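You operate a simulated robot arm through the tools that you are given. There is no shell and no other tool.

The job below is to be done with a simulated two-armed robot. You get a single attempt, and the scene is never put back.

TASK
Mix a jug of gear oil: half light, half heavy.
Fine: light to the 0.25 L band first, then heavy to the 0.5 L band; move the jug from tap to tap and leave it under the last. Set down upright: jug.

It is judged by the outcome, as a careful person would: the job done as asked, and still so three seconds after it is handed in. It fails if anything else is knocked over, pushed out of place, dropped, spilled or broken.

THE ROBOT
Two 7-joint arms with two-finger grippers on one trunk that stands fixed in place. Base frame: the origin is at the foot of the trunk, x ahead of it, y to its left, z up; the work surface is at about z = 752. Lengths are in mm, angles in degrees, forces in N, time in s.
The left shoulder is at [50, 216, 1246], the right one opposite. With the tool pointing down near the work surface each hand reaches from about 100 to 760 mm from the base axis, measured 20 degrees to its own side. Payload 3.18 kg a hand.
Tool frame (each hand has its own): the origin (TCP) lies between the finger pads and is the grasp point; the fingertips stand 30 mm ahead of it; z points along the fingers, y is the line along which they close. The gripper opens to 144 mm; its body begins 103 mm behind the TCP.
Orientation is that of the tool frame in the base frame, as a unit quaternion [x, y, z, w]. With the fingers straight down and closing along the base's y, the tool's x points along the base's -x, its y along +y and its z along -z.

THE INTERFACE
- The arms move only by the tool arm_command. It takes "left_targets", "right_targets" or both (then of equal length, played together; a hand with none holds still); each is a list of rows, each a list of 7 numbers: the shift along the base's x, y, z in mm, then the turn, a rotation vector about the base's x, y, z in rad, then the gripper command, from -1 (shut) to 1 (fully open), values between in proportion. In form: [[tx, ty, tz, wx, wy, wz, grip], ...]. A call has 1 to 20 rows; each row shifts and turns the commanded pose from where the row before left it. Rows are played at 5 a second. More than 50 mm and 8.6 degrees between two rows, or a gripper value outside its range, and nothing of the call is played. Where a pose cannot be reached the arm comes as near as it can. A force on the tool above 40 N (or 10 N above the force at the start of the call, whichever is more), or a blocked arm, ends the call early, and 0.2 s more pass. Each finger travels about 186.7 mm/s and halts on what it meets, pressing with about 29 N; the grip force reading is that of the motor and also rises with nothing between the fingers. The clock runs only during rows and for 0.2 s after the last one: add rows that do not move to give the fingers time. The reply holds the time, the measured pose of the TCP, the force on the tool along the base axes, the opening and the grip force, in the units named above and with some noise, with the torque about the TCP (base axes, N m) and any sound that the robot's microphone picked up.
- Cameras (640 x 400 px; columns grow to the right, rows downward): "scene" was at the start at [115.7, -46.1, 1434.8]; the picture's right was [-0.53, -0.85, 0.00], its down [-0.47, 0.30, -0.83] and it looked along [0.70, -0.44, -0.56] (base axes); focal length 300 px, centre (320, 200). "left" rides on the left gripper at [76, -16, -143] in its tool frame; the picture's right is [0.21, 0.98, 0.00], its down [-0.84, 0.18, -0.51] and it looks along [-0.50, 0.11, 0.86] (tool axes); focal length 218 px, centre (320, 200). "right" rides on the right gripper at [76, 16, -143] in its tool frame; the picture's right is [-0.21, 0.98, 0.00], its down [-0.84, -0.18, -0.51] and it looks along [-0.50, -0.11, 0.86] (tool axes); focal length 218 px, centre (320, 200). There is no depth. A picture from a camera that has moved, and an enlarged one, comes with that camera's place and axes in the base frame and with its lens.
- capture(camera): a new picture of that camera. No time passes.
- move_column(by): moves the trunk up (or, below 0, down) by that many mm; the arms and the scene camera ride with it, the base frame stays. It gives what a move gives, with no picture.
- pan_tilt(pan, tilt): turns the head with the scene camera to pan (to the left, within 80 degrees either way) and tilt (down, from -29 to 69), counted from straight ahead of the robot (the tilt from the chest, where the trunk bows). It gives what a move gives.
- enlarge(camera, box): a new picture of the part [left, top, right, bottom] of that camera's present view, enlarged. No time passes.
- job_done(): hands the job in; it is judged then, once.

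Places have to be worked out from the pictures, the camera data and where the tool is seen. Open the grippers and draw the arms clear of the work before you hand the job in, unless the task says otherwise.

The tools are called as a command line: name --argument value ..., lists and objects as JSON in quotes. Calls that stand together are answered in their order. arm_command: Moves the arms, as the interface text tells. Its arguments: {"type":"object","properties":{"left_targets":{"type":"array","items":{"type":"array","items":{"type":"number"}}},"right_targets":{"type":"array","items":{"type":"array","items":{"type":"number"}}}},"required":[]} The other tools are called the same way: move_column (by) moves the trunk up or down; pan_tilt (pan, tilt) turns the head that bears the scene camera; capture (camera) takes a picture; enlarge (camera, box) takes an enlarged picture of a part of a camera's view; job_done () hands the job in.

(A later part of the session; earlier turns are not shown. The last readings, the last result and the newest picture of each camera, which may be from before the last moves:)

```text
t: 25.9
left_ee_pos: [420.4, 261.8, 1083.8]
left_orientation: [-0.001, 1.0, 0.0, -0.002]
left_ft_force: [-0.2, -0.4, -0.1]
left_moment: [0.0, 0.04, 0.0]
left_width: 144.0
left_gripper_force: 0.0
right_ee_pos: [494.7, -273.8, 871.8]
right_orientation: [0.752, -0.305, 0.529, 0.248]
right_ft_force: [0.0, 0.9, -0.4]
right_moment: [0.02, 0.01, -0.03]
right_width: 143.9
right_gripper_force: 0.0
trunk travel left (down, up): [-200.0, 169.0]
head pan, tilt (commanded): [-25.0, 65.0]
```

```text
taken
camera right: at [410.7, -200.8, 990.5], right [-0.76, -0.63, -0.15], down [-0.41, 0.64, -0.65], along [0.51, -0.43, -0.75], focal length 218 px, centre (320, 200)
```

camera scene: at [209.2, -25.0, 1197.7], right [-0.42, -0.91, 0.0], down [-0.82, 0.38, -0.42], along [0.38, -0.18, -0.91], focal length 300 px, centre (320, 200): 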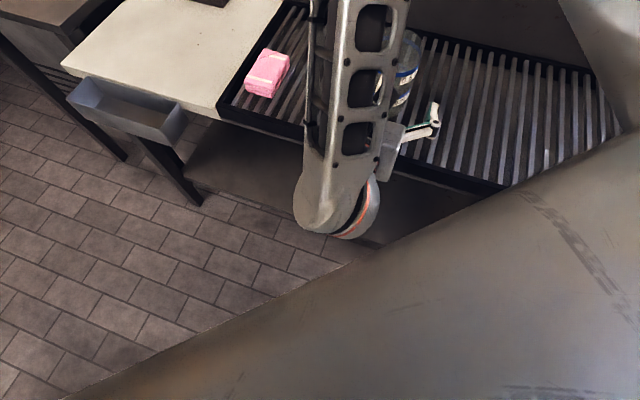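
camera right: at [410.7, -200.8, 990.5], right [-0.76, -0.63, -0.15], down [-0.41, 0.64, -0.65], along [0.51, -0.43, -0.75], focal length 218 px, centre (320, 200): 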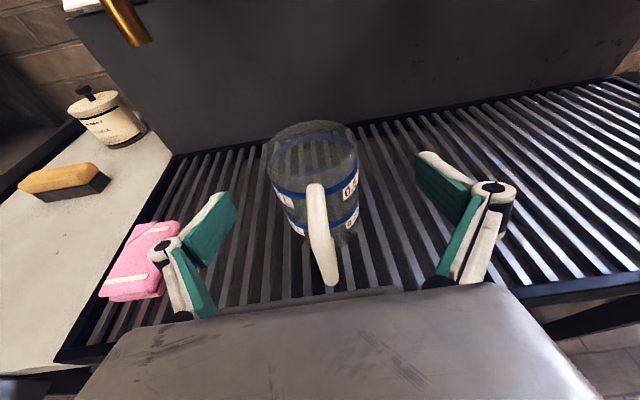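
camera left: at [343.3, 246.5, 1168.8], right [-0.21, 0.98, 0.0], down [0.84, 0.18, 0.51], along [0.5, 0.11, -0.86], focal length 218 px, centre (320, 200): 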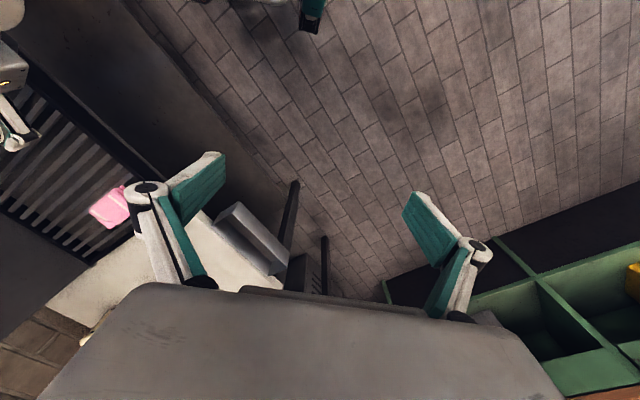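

The jug is undisturbed. I raise the trunk the remaining 125 mm.

move_column --by 125

pan_tilt --pan -32 --tilt 34

capture --camera "right"

capture --camera "scene"

```text
t: 27.4
left_ee_pos: [419.2, 264.0, 1210.4]
left_orientation: [0.0, 1.0, 0.0, -0.001]
left_ft_force: [0.6, 0.9, -0.3]
left_moment: [0.01, 0.01, 0.01]
left_width: 144.2
left_gripper_force: 0.0
right_ee_pos: [492.1, -274.8, 1000.0]
right_orientation: [0.752, -0.305, 0.53, 0.248]
right_ft_force: [-0.2, 0.1, -0.9]
right_moment: [-0.01, 0.02, 0.01]
right_width: 143.9
right_gripper_force: 0.0
trunk travel left (down, up): [-325.0, 44.0]
head pan, tilt (commanded): [-25.0, 65.0]
```

```text
t: 28.4
left_ee_pos: [419.2, 262.8, 1210.3]
left_orientation: [-0.001, 1.0, -0.001, 0.0]
left_ft_force: [-0.3, 0.2, 0.1]
left_moment: [-0.02, 0.01, 0.0]
left_width: 143.9
left_gripper_force: 0.1
right_ee_pos: [492.9, -275.0, 999.0]
right_orientation: [0.751, -0.304, 0.531, 0.247]
right_ft_force: [-0.2, 1.2, 1.0]
right_moment: [0.0, -0.03, -0.04]
right_width: 143.9
right_gripper_force: 0.1
trunk travel left (down, up): [-325.0, 44.0]
head pan, tilt (commanded): [-32.0, 34.0]
```

```text
taken
camera right: at [409.7, -201.1, 1116.6], right [-0.76, -0.63, -0.15], down [-0.41, 0.64, -0.65], along [0.51, -0.43, -0.75], focal length 218 px, centre (320, 200)
```

right: 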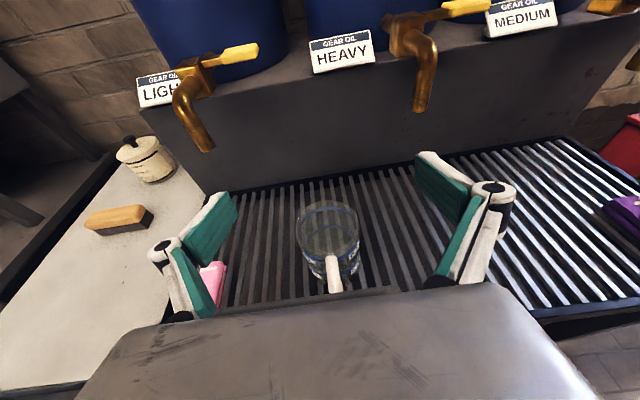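

```text
taken
camera scene: at [115.6, -46.2, 1434.7], right [-0.53, -0.85, 0.0], down [-0.47, 0.3, -0.83], along [0.7, -0.44, -0.56], focal length 300 px, centre (320, 200)
```

scene: 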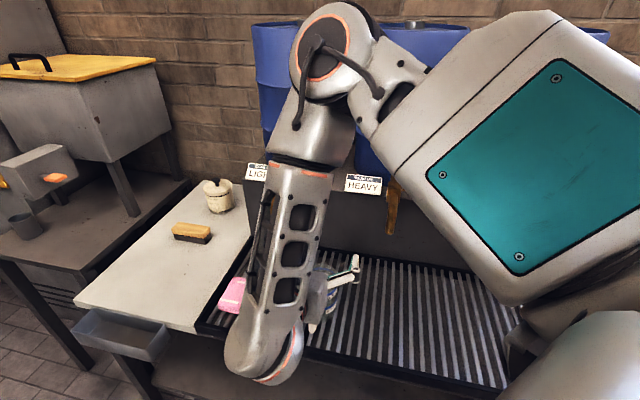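

At the upper position again. I reduce the pitch to about 50° and yaw 15° back toward straight ahead, moving to a point about 90 mm in front of the jug, which should ease the wrist.

arm_command --right_targets '[[-8, 3, 0, 0.0896, 0.0909, 0, 1], [-8, 3, 0, 0.0896, 0.0909, 0, 1], [-8, 3, 0, 0.0896, 0.0909, 0, 1], [-8, 4, 0, 0, 0, 0.13, 1], [-7, 4, 0, 0, 0, 0.13, 1], [0, 0, -30, 0, 0, 0, 1], [0, 0, -30, 0, 0, 0, 1], [0, 0, 0, 0, 0, 0, 1]]'

capture --camera "right"

capture --camera "scene"

```text
t: 30.2
left_ee_pos: [420.0, 263.5, 1210.4]
left_orientation: [0.0, 1.0, -0.001, 0.0]
left_ft_force: [0.2, -0.1, 0.1]
left_moment: [0.0, 0.06, 0.02]
left_width: 144.0
left_gripper_force: 0.1
right_ee_pos: [452.0, -257.9, 937.7]
right_orientation: [0.879, -0.225, 0.399, 0.134]
right_ft_force: [0.4, 0.0, 0.2]
right_moment: [0.01, -0.03, -0.05]
right_width: 143.9
right_gripper_force: 0.0
trunk travel left (down, up): [-325.0, 44.0]
head pan, tilt (commanded): [-32.0, 34.0]
```

```text
taken
camera right: at [397.8, -234.3, 1088.7], right [-0.61, -0.78, -0.1], down [-0.72, 0.61, -0.32], along [0.32, -0.12, -0.94], focal length 218 px, centre (320, 200)
```

right: 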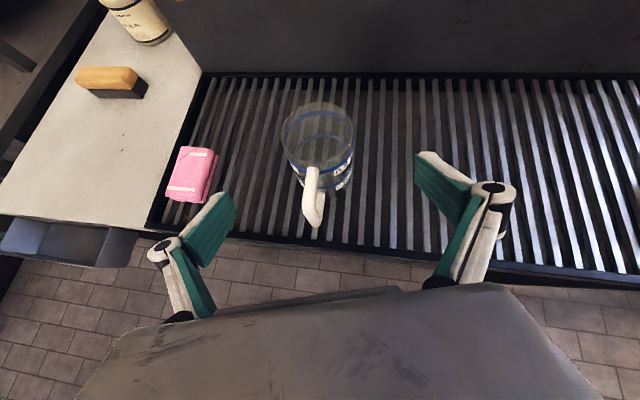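

```text
taken
camera scene: at [115.7, -46.5, 1434.8], right [-0.53, -0.85, 0.0], down [-0.47, 0.3, -0.83], along [0.7, -0.44, -0.56], focal length 300 px, centre (320, 200)
```

scene: 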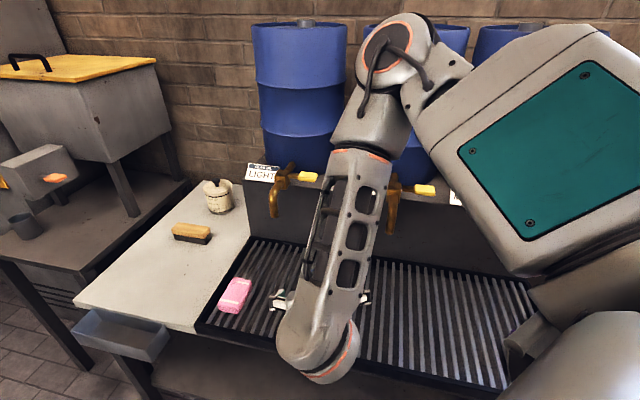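

Reached cleanly: pitch 50°, azimuth -33°, aligned with the jug (now measured at (532, -307)), 94 mm in front. I descend the arm to grip height.

arm_command --right_targets '[[0, 0, -31, 0, 0, 0, 1], [0, 0, -31, 0, 0, 0, 1], [0, 0, -31, 0, 0, 0, 1], [0, 0, -31, 0, 0, 0, 1], [0, 0, 0, 0, 0, 0, 1]]'

capture --camera "right"

capture --camera "scene"

```text
t: 31.4
left_ee_pos: [419.0, 261.7, 1210.8]
left_orientation: [-0.001, 1.0, -0.001, 0.0]
left_ft_force: [0.4, 0.6, 0.5]
left_moment: [-0.04, -0.04, 0.0]
left_width: 143.9
left_gripper_force: 0.0
right_ee_pos: [463.5, -213.1, 846.9]
right_orientation: [0.879, -0.227, 0.397, 0.136]
right_ft_force: [-0.3, -0.1, -0.1]
right_moment: [0.0, -0.01, 0.03]
right_width: 143.8
right_gripper_force: 0.0
right hand out of reach, approached as far as the arm can: row 1, 2, 3, 4
trunk travel left (down, up): [-325.0, 44.0]
head pan, tilt (commanded): [-32.0, 34.0]
```

```text
taken
camera right: at [410.3, -189.0, 996.9], right [-0.62, -0.78, -0.1], down [-0.72, 0.61, -0.32], along [0.31, -0.12, -0.94], focal length 218 px, centre (320, 200)
```

right: 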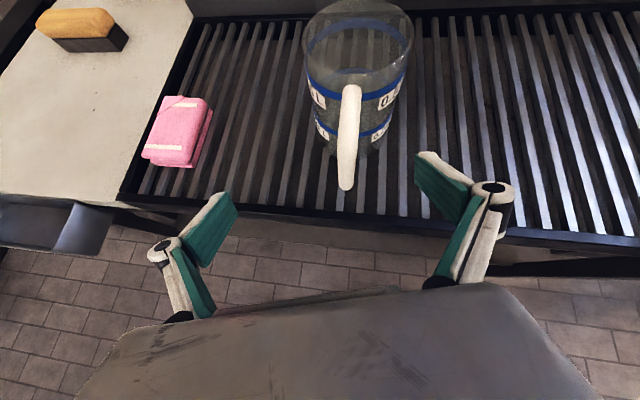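

```text
taken
camera scene: at [115.4, -46.5, 1434.8], right [-0.53, -0.85, 0.0], down [-0.47, 0.3, -0.83], along [0.7, -0.44, -0.56], focal length 300 px, centre (320, 200)
```

scene: 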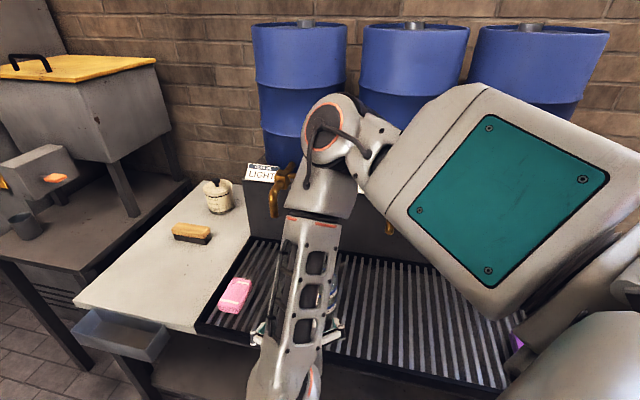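

Descending so close to the trunk is out of reach, but nearer the jug the arm has more room. I go back up to z≈940 and move over the jug so I can lower straight down, straddling it with the open fingers.

arm_command --right_targets '[[-3, -10, 31, 0, 0, 0, 1], [-3, -10, 31, 0, 0, 0, 1], [0, -15, 31, 0, 0, 0, 1], [25, -17, 5, 0, 0, 0, 1], [25, -17, 0, 0, 0, 0, 1], [24, -17, 0, 0, 0, 0, 1], [0, 0, 0, 0, 0, 0, 1]]'

capture --camera "right"

```text
t: 33.0
left_ee_pos: [419.8, 264.2, 1210.7]
left_orientation: [-0.001, 1.0, -0.001, 0.0]
left_ft_force: [-0.7, -0.3, 0.6]
left_moment: [-0.02, -0.04, 0.01]
left_width: 144.2
left_gripper_force: 0.1
right_ee_pos: [531.0, -298.6, 945.5]
right_orientation: [0.879, -0.225, 0.399, 0.134]
right_ft_force: [0.3, 0.6, -0.8]
right_moment: [-0.01, 0.01, -0.03]
right_width: 143.7
right_gripper_force: 0.1
trunk travel left (down, up): [-325.0, 44.0]
head pan, tilt (commanded): [-32.0, 34.0]
```

```text
taken
camera right: at [477.2, -273.8, 1096.5], right [-0.61, -0.78, -0.1], down [-0.72, 0.61, -0.32], along [0.32, -0.12, -0.94], focal length 218 px, centre (320, 200)
```

right: 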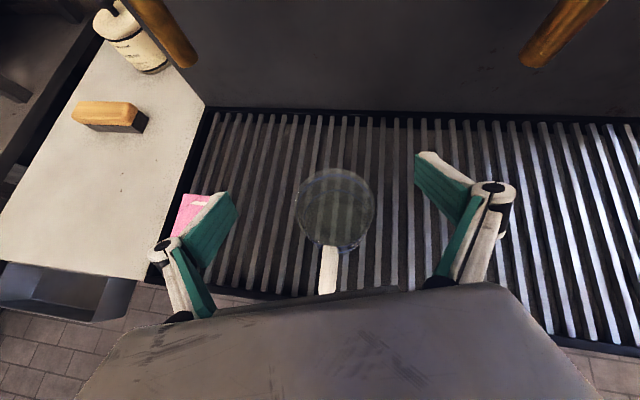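

From above, the jug's rim centre is at (533, -308). I shift (2, -9.5) to centre over it and start descending, checking reach after the first part.

arm_command --right_targets '[[2, -9.5, -10, 0, 0, 0, 1], [0, 0, -28, 0, 0, 0, 1], [0, 0, -28, 0, 0, 0, 1], [0, 0, 0, 0, 0, 0, 1]]'

capture --camera "right"

```text
t: 34.0
left_ee_pos: [418.9, 263.5, 1210.9]
left_orientation: [-0.001, 1.0, -0.001, 0.0]
left_ft_force: [-0.5, 0.1, 0.8]
left_moment: [-0.01, -0.02, 0.04]
left_width: 143.9
left_gripper_force: 0.0
right_ee_pos: [548.1, -280.6, 895.9]
right_orientation: [0.88, -0.226, 0.396, 0.135]
right_ft_force: [-0.1, 0.3, -0.7]
right_moment: [0.0, 0.0, -0.03]
right_width: 144.4
right_gripper_force: 0.0
right hand out of reach, approached as far as the arm can: row 1, 2, 3
trunk travel left (down, up): [-325.0, 44.0]
head pan, tilt (commanded): [-32.0, 34.0]
```

```text
taken
camera right: at [495.7, -255.8, 1047.2], right [-0.62, -0.78, -0.1], down [-0.72, 0.61, -0.32], along [0.31, -0.12, -0.94], focal length 218 px, centre (320, 200)
```

right: 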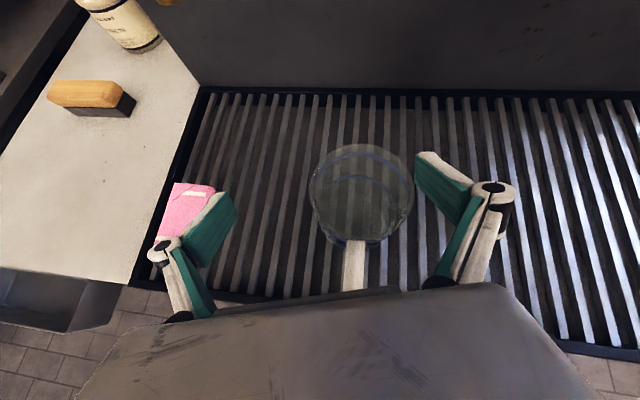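

The limit is the hand's height relative to the shoulder, so I go back up over the jug and lower the trunk instead, moderately.

arm_command --right_targets '[[-5, -6, 28, 0, 0, 0, 1], [-5, -10, 22, 0, 0, 0, 1], [-5, -10, 0, 0, 0, 0, 1], [0, 0, 0, 0, 0, 0, 1]]'

move_column --by -50

capture --camera "right"

```text
t: 35.0
left_ee_pos: [419.1, 263.2, 1210.0]
left_orientation: [0.0, 1.0, -0.001, 0.001]
left_ft_force: [-0.3, -0.1, 0.5]
left_moment: [0.02, 0.05, 0.02]
left_width: 143.8
left_gripper_force: 0.1
right_ee_pos: [536.8, -306.2, 947.3]
right_orientation: [0.88, -0.225, 0.397, 0.134]
right_ft_force: [-0.7, 0.4, 0.0]
right_moment: [0.02, -0.01, -0.02]
right_width: 144.0
right_gripper_force: 0.0
trunk travel left (down, up): [-325.0, 44.0]
head pan, tilt (commanded): [-32.0, 34.0]
```

```text
t: 35.9
left_ee_pos: [418.5, 263.0, 1161.7]
left_orientation: [-0.001, 1.0, -0.001, 0.0]
left_ft_force: [-0.4, 0.6, 0.6]
left_moment: [0.01, -0.03, 0.03]
left_width: 144.1
left_gripper_force: 0.1
right_ee_pos: [536.4, -305.6, 897.6]
right_orientation: [0.879, -0.226, 0.397, 0.135]
right_ft_force: [-0.8, -0.2, 0.2]
right_moment: [-0.02, -0.02, -0.01]
right_width: 144.2
right_gripper_force: 0.1
trunk travel left (down, up): [-275.0, 94.0]
head pan, tilt (commanded): [-32.0, 34.0]
```

```text
taken
camera right: at [482.0, -281.1, 1048.7], right [-0.62, -0.78, -0.1], down [-0.72, 0.61, -0.32], along [0.31, -0.12, -0.94], focal length 218 px, centre (320, 200)
```

right: 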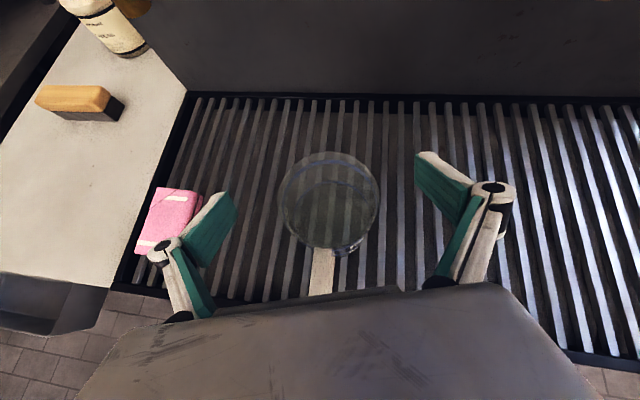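

The hand is centred over the jug (rim centre re-measures (534, -308) vs TCP (536, -306)). I lower the trunk another 45 mm and check.

move_column --by -45

capture --camera "right"

capture --camera "scene"

```text
t: 36.8
left_ee_pos: [417.9, 263.3, 1117.0]
left_orientation: [-0.001, 1.0, -0.001, 0.001]
left_ft_force: [-0.2, 0.1, -0.5]
left_moment: [0.01, -0.02, 0.01]
left_width: 143.8
left_gripper_force: 0.0
right_ee_pos: [536.2, -303.6, 854.5]
right_orientation: [0.88, -0.227, 0.394, 0.136]
right_ft_force: [-0.1, -0.5, 0.2]
right_moment: [0.02, -0.02, -0.01]
right_width: 143.7
right_gripper_force: 0.0
trunk travel left (down, up): [-230.0, 139.0]
head pan, tilt (commanded): [-32.0, 34.0]
```

```text
taken
camera right: at [483.2, -279.8, 1005.4], right [-0.62, -0.78, -0.1], down [-0.72, 0.61, -0.32], along [0.31, -0.13, -0.94], focal length 218 px, centre (320, 200)
```

right: 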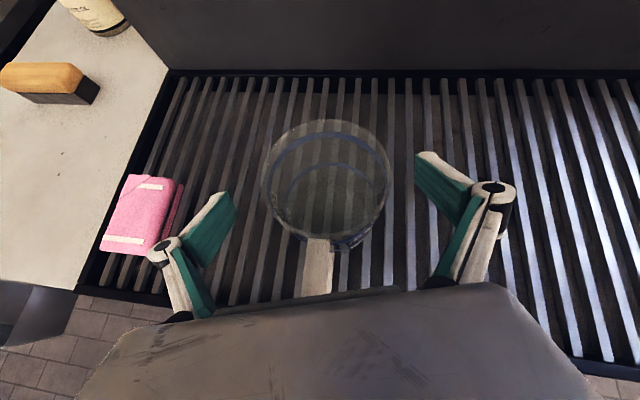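

```text
taken
camera scene: at [147.1, -46.4, 1337.6], right [-0.53, -0.85, 0.0], down [-0.47, 0.3, -0.83], along [0.7, -0.44, -0.56], focal length 300 px, centre (320, 200)
```

scene: 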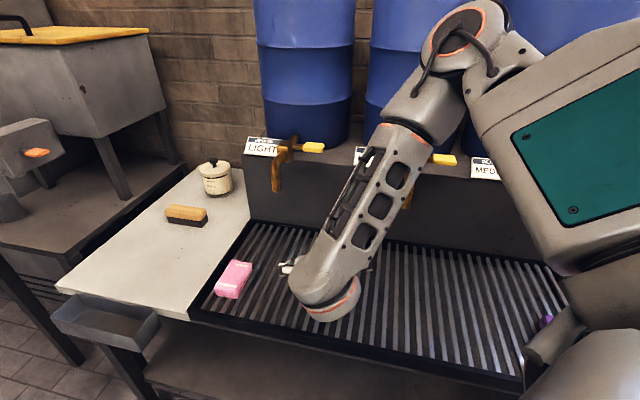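

Rim centre stays at (533, -308.5); the hand is ~6 mm off laterally. I shift it (-3, -5) and lower the trunk 28 mm more to grip height ~826.

arm_command --right_targets '[[-3, -5, 0, 0, 0, 0, 1], [0, 0, 0, 0, 0, 0, 1]]'

move_column --by -28

capture --camera "right"

```text
t: 37.4
left_ee_pos: [419.6, 262.9, 1116.2]
left_orientation: [-0.001, 1.0, -0.001, 0.0]
left_ft_force: [0.4, 0.0, 0.0]
left_moment: [0.0, 0.01, 0.02]
left_width: 144.3
left_gripper_force: 0.2
right_ee_pos: [534.4, -306.8, 854.7]
right_orientation: [0.881, -0.229, 0.39, 0.138]
right_ft_force: [0.2, 0.1, 0.4]
right_moment: [-0.02, -0.01, -0.04]
right_width: 144.0
right_gripper_force: 0.0
trunk travel left (down, up): [-230.0, 139.0]
head pan, tilt (commanded): [-32.0, 34.0]
```

```text
t: 38.1
left_ee_pos: [418.0, 262.7, 1089.3]
left_orientation: [-0.001, 1.0, -0.001, 0.001]
left_ft_force: [0.0, 0.0, 0.5]
left_moment: [0.05, -0.05, -0.02]
left_width: 144.0
left_gripper_force: 0.1
right_ee_pos: [527.4, -307.7, 796.8]
right_orientation: [0.892, -0.224, 0.363, 0.146]
right_ft_force: [-0.3, 0.1, 0.2]
right_moment: [0.01, 0.0, 0.01]
right_width: 143.8
right_gripper_force: 0.1
trunk travel left (down, up): [-202.0, 167.0]
head pan, tilt (commanded): [-32.0, 34.0]
```

```text
taken
camera right: at [485.1, -283.7, 951.5], right [-0.63, -0.78, -0.05], down [-0.74, 0.62, -0.27], along [0.24, -0.13, -0.96], focal length 218 px, centre (320, 200)
```

right: 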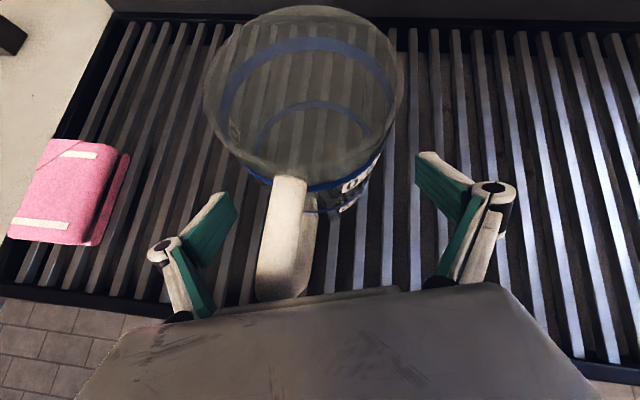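

The hand ended a bit lower than intended (z≈797, pitch 46°) but without contact forces, with the jug about 12–17 mm ahead of the TCP and laterally centred. I move slightly forward and up and restore a bit of pitch before gripping.

arm_command --right_targets '[[4, -3, 7, -0.04, -0.05, 0, 1], [4, -3, 7, -0.04, -0.05, 0, 1], [2, -2, 4, 0, 0, 0, 1], [0, 0, 0, 0, 0, 0, 1]]'

capture --camera "right"

capture --camera "scene"

```text
t: 39.1
left_ee_pos: [419.1, 264.3, 1088.3]
left_orientation: [-0.001, 1.0, -0.001, 0.0]
left_ft_force: [-0.9, 0.2, 0.4]
left_moment: [-0.02, -0.03, -0.01]
left_width: 144.1
left_gripper_force: 0.0
right_ee_pos: [545.2, -295.7, 828.1]
right_orientation: [0.867, -0.217, 0.415, 0.17]
right_ft_force: [-0.5, -0.5, 0.5]
right_moment: [0.02, -0.02, 0.03]
right_width: 144.1
right_gripper_force: 0.1
right hand out of reach, approached as far as the arm can: row 1, 2
trunk travel left (down, up): [-202.0, 167.0]
head pan, tilt (commanded): [-32.0, 34.0]
```

```text
taken
camera right: at [488.2, -259.4, 975.2], right [-0.62, -0.78, -0.05], down [-0.71, 0.59, -0.39], along [0.33, -0.2, -0.92], focal length 218 px, centre (320, 200)
```

right: 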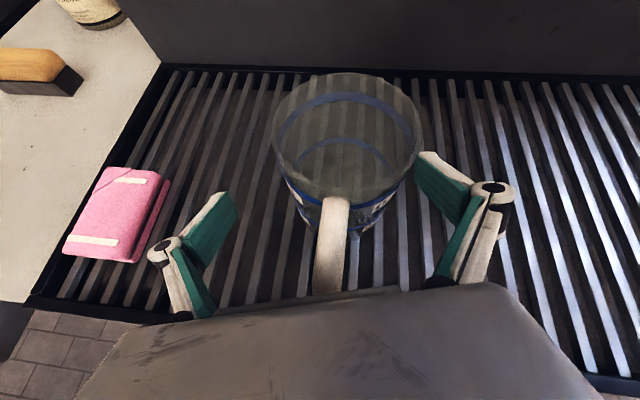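

```text
taken
camera scene: at [169.2, -46.1, 1308.0], right [-0.53, -0.85, 0.0], down [-0.47, 0.3, -0.83], along [0.7, -0.44, -0.56], focal length 300 px, centre (320, 200)
```

scene: 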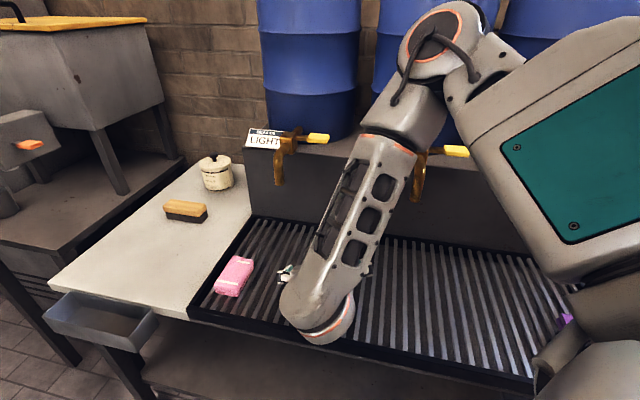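

The jug now reads about (542, -313), perhaps nudged ~1 cm by the hand's drop, and the hand has rolled ~6°. I raise the trunk 28 mm to return to the freer configuration and gauge again before gripping near z≈850.

move_column --by 28

capture --camera "right"

```text
t: 39.9
left_ee_pos: [421.1, 263.9, 1114.3]
left_orientation: [-0.001, 1.0, -0.001, -0.001]
left_ft_force: [0.1, -0.2, -0.9]
left_moment: [0.02, 0.05, 0.01]
left_width: 144.2
left_gripper_force: 0.1
right_ee_pos: [545.7, -295.2, 854.3]
right_orientation: [0.868, -0.216, 0.415, 0.17]
right_ft_force: [0.1, -0.1, 0.5]
right_moment: [0.01, -0.03, -0.05]
right_width: 143.5
right_gripper_force: 0.1
trunk travel left (down, up): [-230.0, 139.0]
head pan, tilt (commanded): [-32.0, 34.0]
```

```text
taken
camera right: at [489.1, -259.5, 1001.6], right [-0.62, -0.78, -0.05], down [-0.71, 0.59, -0.38], along [0.33, -0.2, -0.92], focal length 218 px, centre (320, 200)
```

right: 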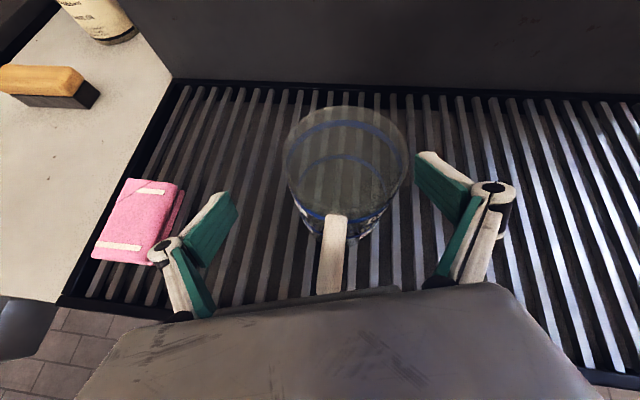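

The jug is now at about (543, -315). I correct the hand's roll by ~6.6° and shift about 20 mm in -y to centre on it.

arm_command --right_targets '[[-1, -5, 0, 0.031, -0.023, 0, 1], [-1, -5, 0, 0.031, -0.023, 0, 1], [-1, -5, 0, 0.031, -0.023, 0, 1], [0, -4, 0, 0, 0, 0, 1], [0, 0, 0, 0, 0, 0, 1]]'

capture --camera "right"

capture --camera "scene"

```text
t: 41.0
left_ee_pos: [419.5, 263.4, 1115.6]
left_orientation: [-0.001, 1.0, 0.0, 0.0]
left_ft_force: [1.3, -0.2, -0.2]
left_moment: [-0.03, -0.04, -0.02]
left_width: 143.9
left_gripper_force: 0.0
right_ee_pos: [553.6, -286.5, 875.0]
right_orientation: [0.86, -0.243, 0.432, 0.123]
right_ft_force: [0.5, -0.7, -0.2]
right_moment: [-0.01, -0.01, -0.01]
right_width: 144.1
right_gripper_force: 0.0
right hand out of reach, approached as far as the arm can: row 1, 2, 3, 4
trunk travel left (down, up): [-230.0, 139.0]
head pan, tilt (commanded): [-32.0, 34.0]
```

```text
taken
camera right: at [486.5, -264.1, 1020.9], right [-0.62, -0.77, -0.17], down [-0.68, 0.63, -0.37], along [0.39, -0.12, -0.91], focal length 218 px, centre (320, 200)
```

right: 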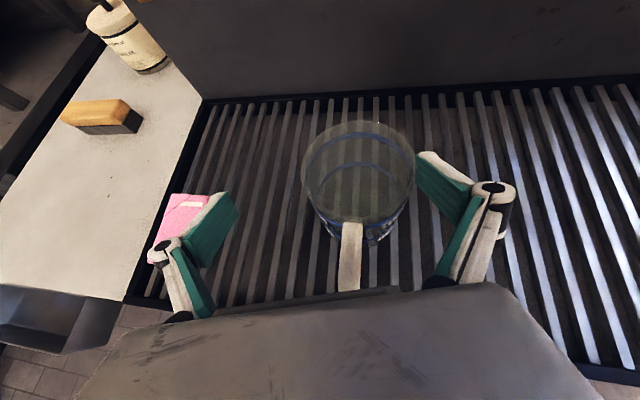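

```text
taken
camera scene: at [148.5, -46.3, 1337.3], right [-0.53, -0.85, 0.0], down [-0.47, 0.3, -0.83], along [0.7, -0.44, -0.56], focal length 300 px, centre (320, 200)
```

scene: 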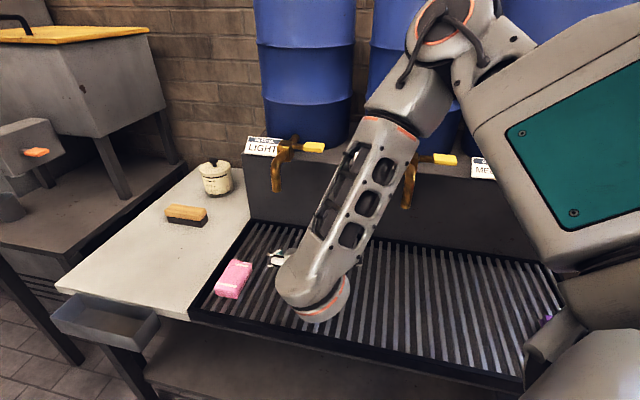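

The right wrist is at its roll limit for this approach. The left arm's natural reach direction is straight along the jug-to-wall line, so it suits jug handling better, leaving the right arm for the levers. I raise the trunk and withdraw the right hand upward first.

move_column --by 95

arm_command --right_targets '[[-10, 5, 30, 0, 0, 0, 1], [-15, 5, 30, 0.06, 0.06, 0, 1], [-20, 0, 20, 0.09, 0.09, 0, 1], [-20, 0, 20, 0.09, 0.09, 0, 1], [-20, -10, 10, 0.09, 0.09, 0, 1], [-20, -10, 0, 0.09, 0.09, 0, 1], [-20, -20, 0, 0.09, 0.09, 0, 1], [0, 0, 0, 0, 0, 0, 1]]'

capture --camera "scene"

capture --camera "right"

```text
t: 42.3
left_ee_pos: [420.5, 264.1, 1210.5]
left_orientation: [-0.001, 1.0, -0.001, -0.001]
left_ft_force: [0.0, -0.6, 0.3]
left_moment: [0.03, -0.01, 0.0]
left_width: 144.3
left_gripper_force: 0.1
right_ee_pos: [551.7, -288.1, 970.0]
right_orientation: [0.859, -0.241, 0.435, 0.121]
right_ft_force: [-0.3, -0.9, -0.2]
right_moment: [0.01, 0.0, -0.02]
right_width: 144.1
right_gripper_force: 0.0
trunk travel left (down, up): [-325.0, 44.0]
head pan, tilt (commanded): [-32.0, 34.0]
```

```text
t: 44.1
left_ee_pos: [418.8, 263.4, 1210.0]
left_orientation: [-0.001, 1.0, -0.001, 0.0]
left_ft_force: [-0.1, 0.6, -0.1]
left_moment: [-0.03, 0.03, 0.01]
left_width: 143.9
left_gripper_force: 0.1
right_ee_pos: [427.0, -314.7, 1077.7]
right_orientation: [0.943, -0.303, 0.132, -0.04]
right_ft_force: [-0.7, -0.1, -0.4]
right_moment: [-0.04, 0.01, 0.0]
right_width: 143.9
right_gripper_force: 0.1
trunk travel left (down, up): [-325.0, 44.0]
head pan, tilt (commanded): [-32.0, 34.0]
```

```text
taken
camera scene: at [116.2, -45.0, 1434.8], right [-0.53, -0.85, 0.0], down [-0.47, 0.3, -0.83], along [0.7, -0.44, -0.56], focal length 300 px, centre (320, 200)
```

scene: 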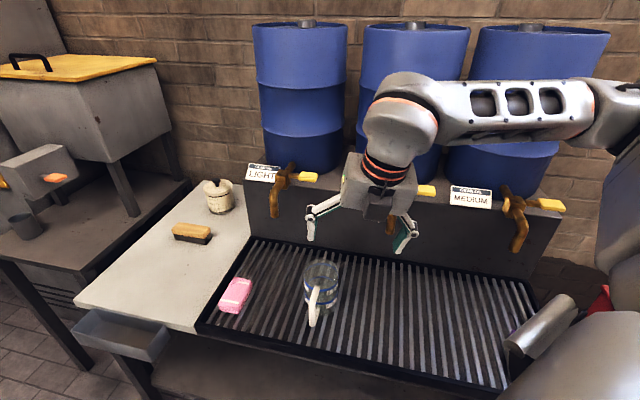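

```text
taken
camera right: at [439.4, -371.4, 1229.5], right [-0.71, -0.67, -0.2], down [-0.7, 0.64, 0.33], along [-0.09, 0.37, -0.92], focal length 218 px, centre (320, 200)
```

right: 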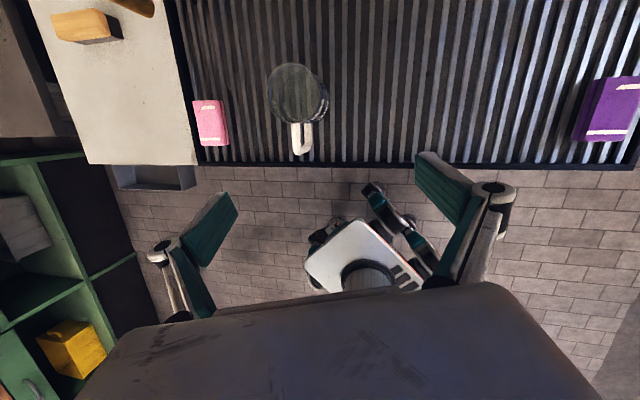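

The jug stands upright and the right hand is clear above. I now park the right hand to the right side while beginning to yaw the left hand -45° and bring it lower.

arm_command --left_targets '[[0, -10, -40, 0, 0, -0.13, 1], [0, -10, -40, 0, 0, -0.13, 1], [0, -10, -40, 0, 0, -0.13, 1], [0, -10, -40, 0, 0, -0.13, 1], [0, -10, 0, 0, 0, -0.13, 1], [0, -10, 0, 0, 0, -0.13, 1], [0, 0, 0, 0, 0, 0, 1]]' --right_targets '[[-20, -40, 10, 0, 0, 0, 1], [-20, -40, 10, 0, 0, 0, 1], [-20, -40, 10, 0, 0, 0, 1], [-20, -40, 10, 0, 0, 0, 1], [-20, -40, 10, 0, 0, 0, 1], [-20, -40, 10, 0, 0, 0, 1], [0, 0, 0, 0, 0, 0, 1]]'

capture --camera "scene"

capture --camera "left"

```text
t: 45.7
left_ee_pos: [419.2, 207.7, 1048.3]
left_orientation: [0.35, 0.937, 0.0, 0.0]
left_ft_force: [0.3, 0.2, 0.0]
left_moment: [0.0, 0.02, 0.0]
left_width: 144.0
left_gripper_force: 0.0
left hand out of reach, approached as far as the arm can: row 6
right_ee_pos: [304.9, -560.8, 1138.2]
right_orientation: [0.943, -0.303, 0.131, -0.04]
right_ft_force: [-0.1, 0.6, 0.0]
right_moment: [0.04, -0.02, 0.0]
right_width: 143.9
right_gripper_force: 0.1
trunk travel left (down, up): [-325.0, 44.0]
head pan, tilt (commanded): [-32.0, 34.0]
```

```text
taken
camera scene: at [116.6, -46.4, 1434.6], right [-0.53, -0.85, 0.0], down [-0.47, 0.3, -0.83], along [0.7, -0.44, -0.56], focal length 300 px, centre (320, 200)
```

scene: 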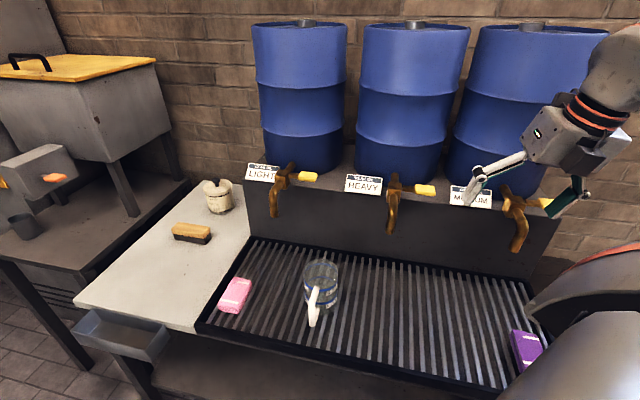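

```text
taken
camera left: at [351.6, 246.1, 1191.8], right [0.48, 0.88, 0.0], down [0.76, -0.42, 0.51], along [0.44, -0.25, -0.86], focal length 218 px, centre (320, 200)
```

left: 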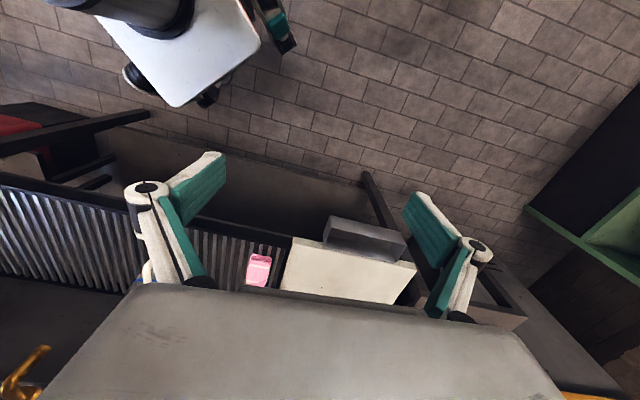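

The left hand reached yaw -41°, with its limit easing as the arm swings right. I move it across to the right, toward the front of the jug.

arm_command --left_targets '[[0, -44, -5, 0, 0, 0, 1], [0, -44, -5, 0, 0, 0, 1], [0, -44, -5, 0, 0, 0, 1], [0, -44, -5, 0, 0, 0, 1], [0, -44, -5, 0, 0, 0, 1], [0, -44, -5, 0, 0, 0, 1], [0, -44, -5, 0, 0, 0, 1], [0, 0, 0, 0, 0, 0, 1]]'

capture --camera "scene"

capture --camera "left"

```text
t: 47.5
left_ee_pos: [422.8, -98.3, 1015.2]
left_orientation: [0.348, 0.937, -0.002, 0.0]
left_ft_force: [0.9, -0.2, 0.3]
left_moment: [-0.06, -0.01, 0.02]
left_width: 144.0
left_gripper_force: 0.0
right_ee_pos: [304.1, -558.7, 1137.1]
right_orientation: [0.943, -0.304, 0.132, -0.04]
right_ft_force: [-1.1, 0.6, -0.2]
right_moment: [-0.05, 0.0, -0.01]
right_width: 144.0
right_gripper_force: 0.1
trunk travel left (down, up): [-325.0, 44.0]
head pan, tilt (commanded): [-32.0, 34.0]
```

```text
taken
camera scene: at [115.5, -45.1, 1434.9], right [-0.53, -0.85, 0.0], down [-0.47, 0.3, -0.83], along [0.7, -0.44, -0.56], focal length 300 px, centre (320, 200)
```

scene: 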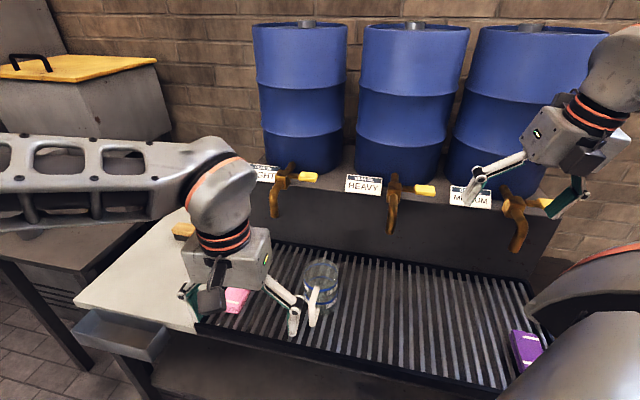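

```text
taken
camera left: at [355.1, -60.1, 1158.5], right [0.48, 0.88, 0.0], down [0.76, -0.41, 0.51], along [0.44, -0.25, -0.86], focal length 218 px, centre (320, 200)
```

left: 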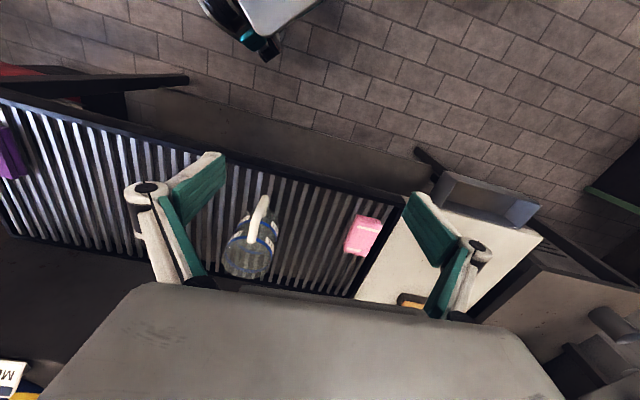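

The left arm moves freely here. I pitch the left hand ~55° toward the wall while moving closer to the jug, keeping at z≈1015.

arm_command --left_targets '[[7, -15, 0, -0.09, -0.1035, 0, 1], [7, -15, 0, -0.09, -0.1035, 0, 1], [7, -15, 0, -0.09, -0.1035, 0, 1], [7, -15, 0, -0.09, -0.1035, 0, 1], [7, -15, 0, -0.09, -0.1035, 0, 1], [7, -15, 0, -0.09, -0.1035, 0, 1], [7, -15, 0, -0.09, -0.1035, 0, 1], [0, 0, 0, 0, 0, 0, 1]]'

capture --camera "scene"

capture --camera "left"

```text
t: 49.3
left_ee_pos: [479.2, -190.2, 1017.0]
left_orientation: [0.291, 0.844, -0.161, 0.421]
left_ft_force: [0.8, -0.5, -0.1]
left_moment: [-0.01, 0.04, -0.02]
left_width: 144.0
left_gripper_force: 0.1
left hand out of reach, approached as far as the arm can: row 7
right_ee_pos: [305.8, -558.6, 1137.4]
right_orientation: [0.943, -0.304, 0.131, -0.041]
right_ft_force: [-0.2, 0.5, 0.2]
right_moment: [0.0, 0.03, 0.03]
right_width: 143.7
right_gripper_force: 0.1
trunk travel left (down, up): [-325.0, 44.0]
head pan, tilt (commanded): [-32.0, 34.0]
```

```text
taken
camera scene: at [116.5, -45.5, 1434.7], right [-0.53, -0.85, 0.0], down [-0.47, 0.3, -0.83], along [0.7, -0.44, -0.56], focal length 300 px, centre (320, 200)
```

scene: 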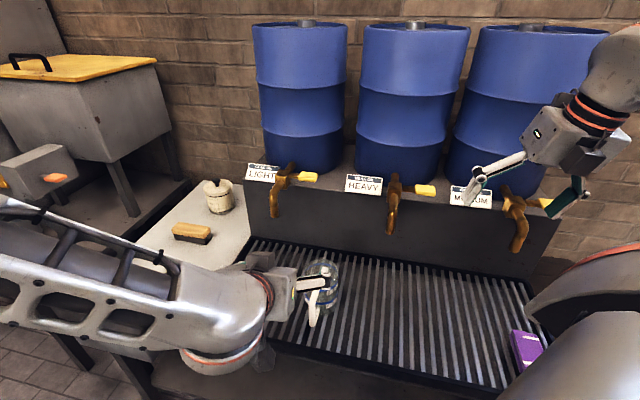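

```text
taken
camera left: at [345.7, -101.9, 1041.1], right [0.51, 0.84, -0.19], down [0.2, 0.1, 0.97], along [0.83, -0.54, -0.12], focal length 218 px, centre (320, 200)
```

left: 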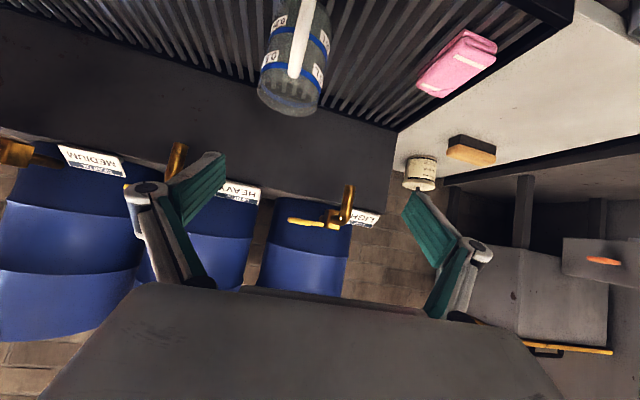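

The left hand handles this well (pitch 54°, azimuth -40°). I shift it sideways to line up with the jug and descend in front of it.

arm_command --left_targets '[[-5, -32, -10, 0, 0, 0, 1], [-4, -32, -10, 0, 0, 0, 1], [0, 0, -35, 0, 0, 0, 1], [0, 0, -35, 0, 0, 0, 1], [0, 0, 0, 0, 0, 0, 1]]'

capture --camera "scene"

capture --camera "left"

```text
t: 49.9
left_ee_pos: [540.0, -200.3, 1042.5]
left_orientation: [0.221, 0.848, -0.161, 0.454]
left_ft_force: [-0.4, 0.1, 0.6]
left_moment: [0.0, 0.03, 0.0]
left_width: 143.8
left_gripper_force: 0.0
right_ee_pos: [303.3, -559.0, 1136.5]
right_orientation: [0.943, -0.303, 0.133, -0.04]
right_ft_force: [0.0, 0.9, 0.3]
right_moment: [0.02, -0.02, 0.02]
right_width: 143.8
right_gripper_force: 0.2
trunk travel left (down, up): [-325.0, 44.0]
head pan, tilt (commanded): [-32.0, 34.0]
stopped in row 2 (left hand): the arm was blocked; the commanded pose is now the measured one
```

```text
taken
camera scene: at [115.6, -46.4, 1434.7], right [-0.53, -0.85, 0.0], down [-0.47, 0.3, -0.83], along [0.7, -0.44, -0.56], focal length 300 px, centre (320, 200)
```

scene: 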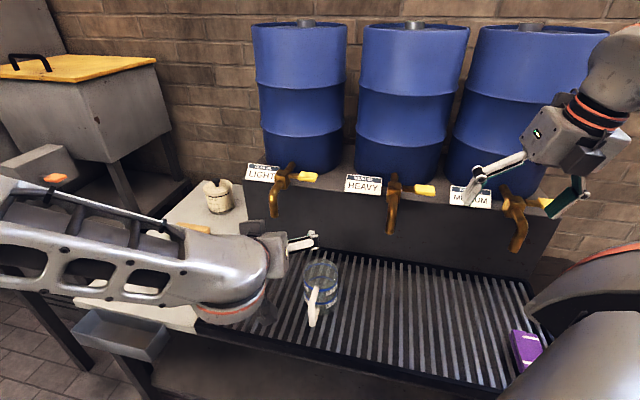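

```text
taken
camera left: at [396.3, -129.9, 1055.7], right [0.41, 0.88, -0.25], down [0.15, 0.2, 0.97], along [0.9, -0.43, -0.05], focal length 218 px, centre (320, 200)
```

left: 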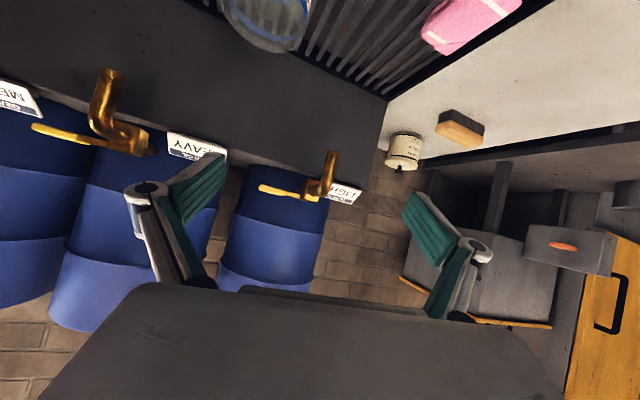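

The left hand hit a wrist limit around 54° of pitch. With the camera on its underside, a pitch near 38° still clears the spouts, so I ease the pitch back and return to the earlier free spot.

arm_command --left_targets '[[-20, 4, 0, 0.065, 0.097, 0, 1], [-20, 4, 0, 0.065, 0.097, 0, 1], [-20, 2, 0, 0.065, 0.097, 0, 1], [0, 0, 0, 0, 0, -0.09, 1], [0, 0, 0, 0, 0, 0, 1]]'

capture --camera "scene"

```text
t: 51.3
left_ee_pos: [501.9, -152.1, 1003.4]
left_orientation: [0.261, 0.919, -0.092, 0.282]
left_ft_force: [0.1, 0.3, 0.3]
left_moment: [-0.01, -0.01, -0.02]
left_width: 144.2
left_gripper_force: 0.0
right_ee_pos: [304.3, -558.9, 1136.3]
right_orientation: [0.942, -0.304, 0.133, -0.04]
right_ft_force: [-0.1, 0.8, 1.2]
right_moment: [-0.03, 0.01, -0.04]
right_width: 143.9
right_gripper_force: 0.0
trunk travel left (down, up): [-325.0, 44.0]
head pan, tilt (commanded): [-32.0, 34.0]
stopped in row 5 (left hand): the arm was blocked; the commanded pose is now the measured one
```

```text
taken
camera scene: at [115.8, -45.7, 1434.8], right [-0.53, -0.85, 0.0], down [-0.47, 0.3, -0.83], along [0.7, -0.44, -0.56], focal length 300 px, centre (320, 200)
```

scene: 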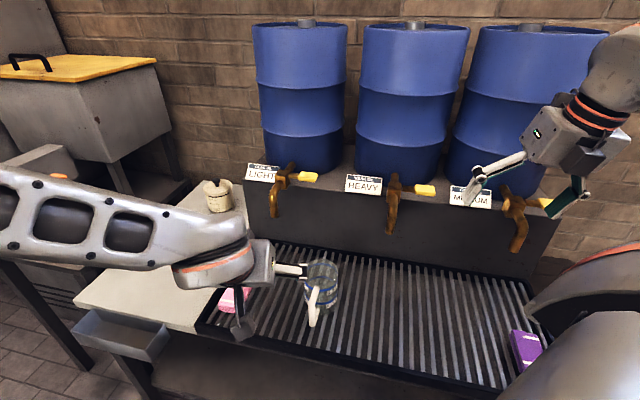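

Still "blocked", so something physical touches the left arm. I pan the head left and down to inspect the left elbow and forearm.

pan_tilt --pan 25 --tilt 50

capture --camera "scene"

capture --camera "right"

```text
t: 52.6
left_ee_pos: [501.8, -153.3, 1004.9]
left_orientation: [0.261, 0.918, -0.091, 0.283]
left_ft_force: [0.3, -0.1, 0.5]
left_moment: [0.0, -0.01, -0.03]
left_width: 144.0
left_gripper_force: 0.1
right_ee_pos: [303.9, -559.7, 1137.5]
right_orientation: [0.942, -0.304, 0.133, -0.041]
right_ft_force: [-0.4, 0.1, 0.0]
right_moment: [-0.03, -0.02, 0.02]
right_width: 144.2
right_gripper_force: 0.2
trunk travel left (down, up): [-325.0, 44.0]
head pan, tilt (commanded): [25.0, 50.0]
```

```text
taken
camera scene: at [110.3, 33.2, 1411.5], right [0.42, -0.91, 0.0], down [-0.69, -0.32, -0.64], along [0.58, 0.27, -0.77], focal length 300 px, centre (320, 200)
```

scene: 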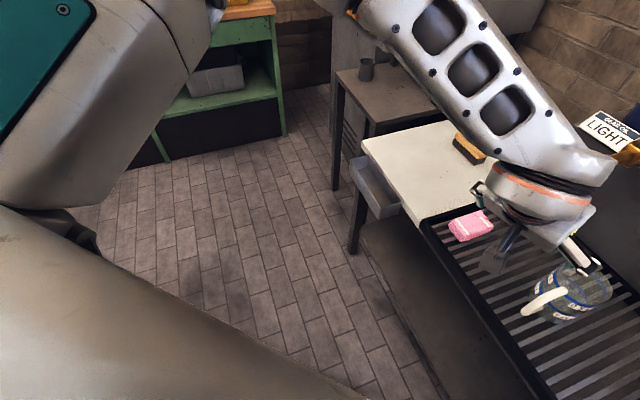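

```text
taken
camera right: at [316.4, -616.4, 1288.0], right [-0.71, -0.67, -0.2], down [-0.7, 0.64, 0.33], along [-0.09, 0.37, -0.92], focal length 218 px, centre (320, 200)
```

right: 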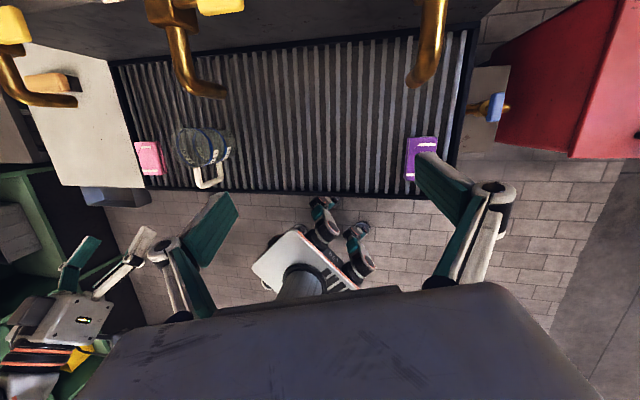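

The left wrist/forearm is simply cramped there. I'll withdraw the left arm to its side and retry the right arm in an elbow-lower posture: descend with the tool pointing down first, then pitch by rotating about the wrist. First the left arm withdraws and the right hand levels out.

arm_command --left_targets '[[-8, 40, 5, 0.067, 0.1, 0, 1], [-8, 40, 5, 0.067, 0.1, 0, 1], [-8, 40, 5, 0.067, 0.1, 0, 1], [-8, 40, 5, 0.067, 0.1, 0, 1], [-8, 40, 5, 0.067, 0.1, 0, 1], [-8, 40, 5, 0, 0, 0.06, 1], [-8, 40, 5, 0, 0, 0.06, 1], [-8, 40, 5, 0, 0, 0.06, 1], [0, 40, 0, 0, 0, 0, 1], [0, 0, 0, 0, 0, 0, 1]]' --right_targets '[[0, 0, 0, 0, 0.07, 0, 1], [0, 0, 0, 0, 0.07, 0, 1], [0, 0, 0, 0, 0.07, 0, 1], [0, 0, 0, 0, 0.068, 0, 1], [0, 0, 0, 0, 0, 0, 1], [0, 0, 0, 0, 0, 0, 1], [0, 0, 0, 0, 0, 0, 1], [0, 0, 0, 0, 0, 0, 1], [0, 0, 0, 0, 0, 0, 1], [0, 0, 0, 0, 0, 0, 1]]'

pan_tilt --pan -32 --tilt 38

capture --camera "scene"

```text
t: 54.8
left_ee_pos: [433.0, 203.0, 1047.1]
left_orientation: [0.189, 0.982, 0.0, 0.001]
left_ft_force: [0.2, 0.7, 0.2]
left_moment: [0.06, -0.03, 0.0]
left_width: 143.9
left_gripper_force: 0.1
right_ee_pos: [303.8, -560.4, 1136.5]
right_orientation: [0.952, -0.306, 0.0, 0.001]
right_ft_force: [-0.2, -0.1, 0.0]
right_moment: [0.02, 0.0, 0.02]
right_width: 144.0
right_gripper_force: 0.1
trunk travel left (down, up): [-325.0, 44.0]
head pan, tilt (commanded): [25.0, 50.0]
```

```text
t: 56.0
left_ee_pos: [433.2, 202.2, 1046.6]
left_orientation: [0.19, 0.982, -0.001, 0.001]
left_ft_force: [-0.9, -0.4, -0.2]
left_moment: [0.0, 0.01, -0.03]
left_width: 144.2
left_gripper_force: 0.0
right_ee_pos: [303.8, -559.8, 1137.9]
right_orientation: [0.952, -0.307, 0.0, 0.002]
right_ft_force: [-0.1, -0.3, 0.4]
right_moment: [0.01, -0.04, -0.02]
right_width: 144.0
right_gripper_force: 0.0
trunk travel left (down, up): [-325.0, 44.0]
head pan, tilt (commanded): [-32.0, 38.0]
```

```text
taken
camera scene: at [113.7, -45.1, 1428.7], right [-0.53, -0.85, 0.0], down [-0.52, 0.33, -0.79], along [0.67, -0.42, -0.62], focal length 300 px, centre (320, 200)
```

scene: 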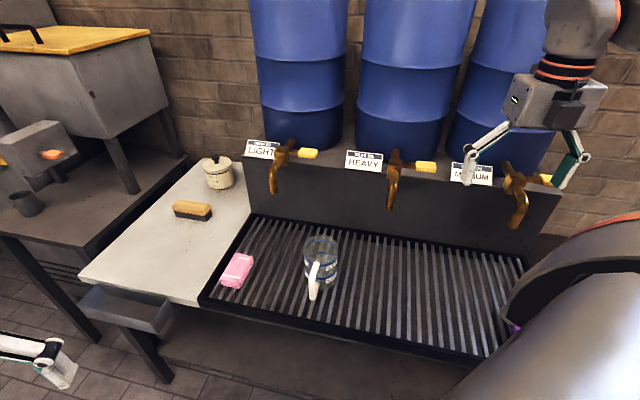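

Both hands are level and clear. Now the right hand descends tool-down over the free middle of the grate, then moves left in front of the jug at low height.

arm_command --right_targets '[[0, 0, -45, 0, 0, 0, 1], [0, 0, -45, 0, 0, 0, 1], [0, 0, -45, 0, 0, 0, 1], [0, 0, -45, 0, 0, 0, 1], [0, 10, -45, 0, 0, 0, 1], [2, 45, -3, 0, 0, 0, 1], [4, 45, -3, 0, 0, 0, 1], [4, 45, -3, 0, 0, 0, 1], [4, 45, -3, 0, 0, 0, 1], [4, 45, -3, 0, 0, 0, 1], [0, 0, 0, 0, 0, 0, 1]]'

capture --camera "scene"

capture --camera "right"

```text
t: 58.4
left_ee_pos: [432.9, 201.6, 1047.0]
left_orientation: [0.19, 0.982, 0.0, 0.002]
left_ft_force: [0.1, -0.5, 0.5]
left_moment: [0.03, -0.01, 0.02]
left_width: 144.2
left_gripper_force: 0.1
right_ee_pos: [323.6, -322.3, 896.9]
right_orientation: [0.952, -0.306, 0.001, 0.002]
right_ft_force: [0.2, -0.8, -0.5]
right_moment: [0.0, 0.03, -0.02]
right_width: 144.0
right_gripper_force: 0.1
trunk travel left (down, up): [-325.0, 44.0]
head pan, tilt (commanded): [-32.0, 38.0]
```

```text
taken
camera scene: at [113.3, -45.5, 1428.7], right [-0.53, -0.85, 0.0], down [-0.52, 0.33, -0.79], along [0.67, -0.42, -0.62], focal length 300 px, centre (320, 200)
```

scene: 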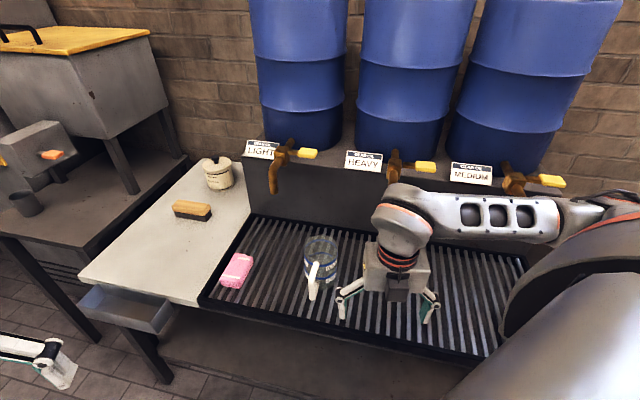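

```text
taken
camera right: at [376.3, -379.2, 1039.4], right [-0.74, -0.67, 0.0], down [-0.58, 0.64, 0.51], along [-0.34, 0.37, -0.86], focal length 218 px, centre (320, 200)
```

right: 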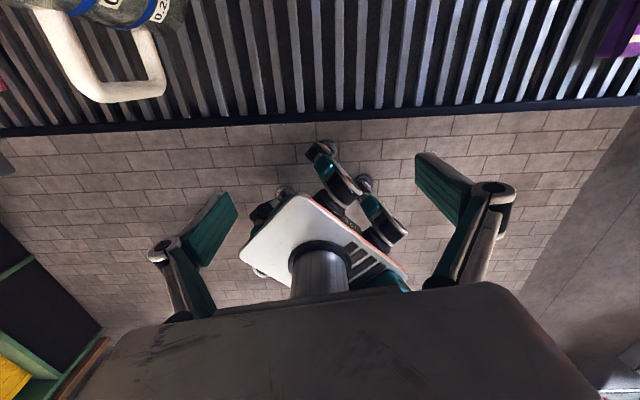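

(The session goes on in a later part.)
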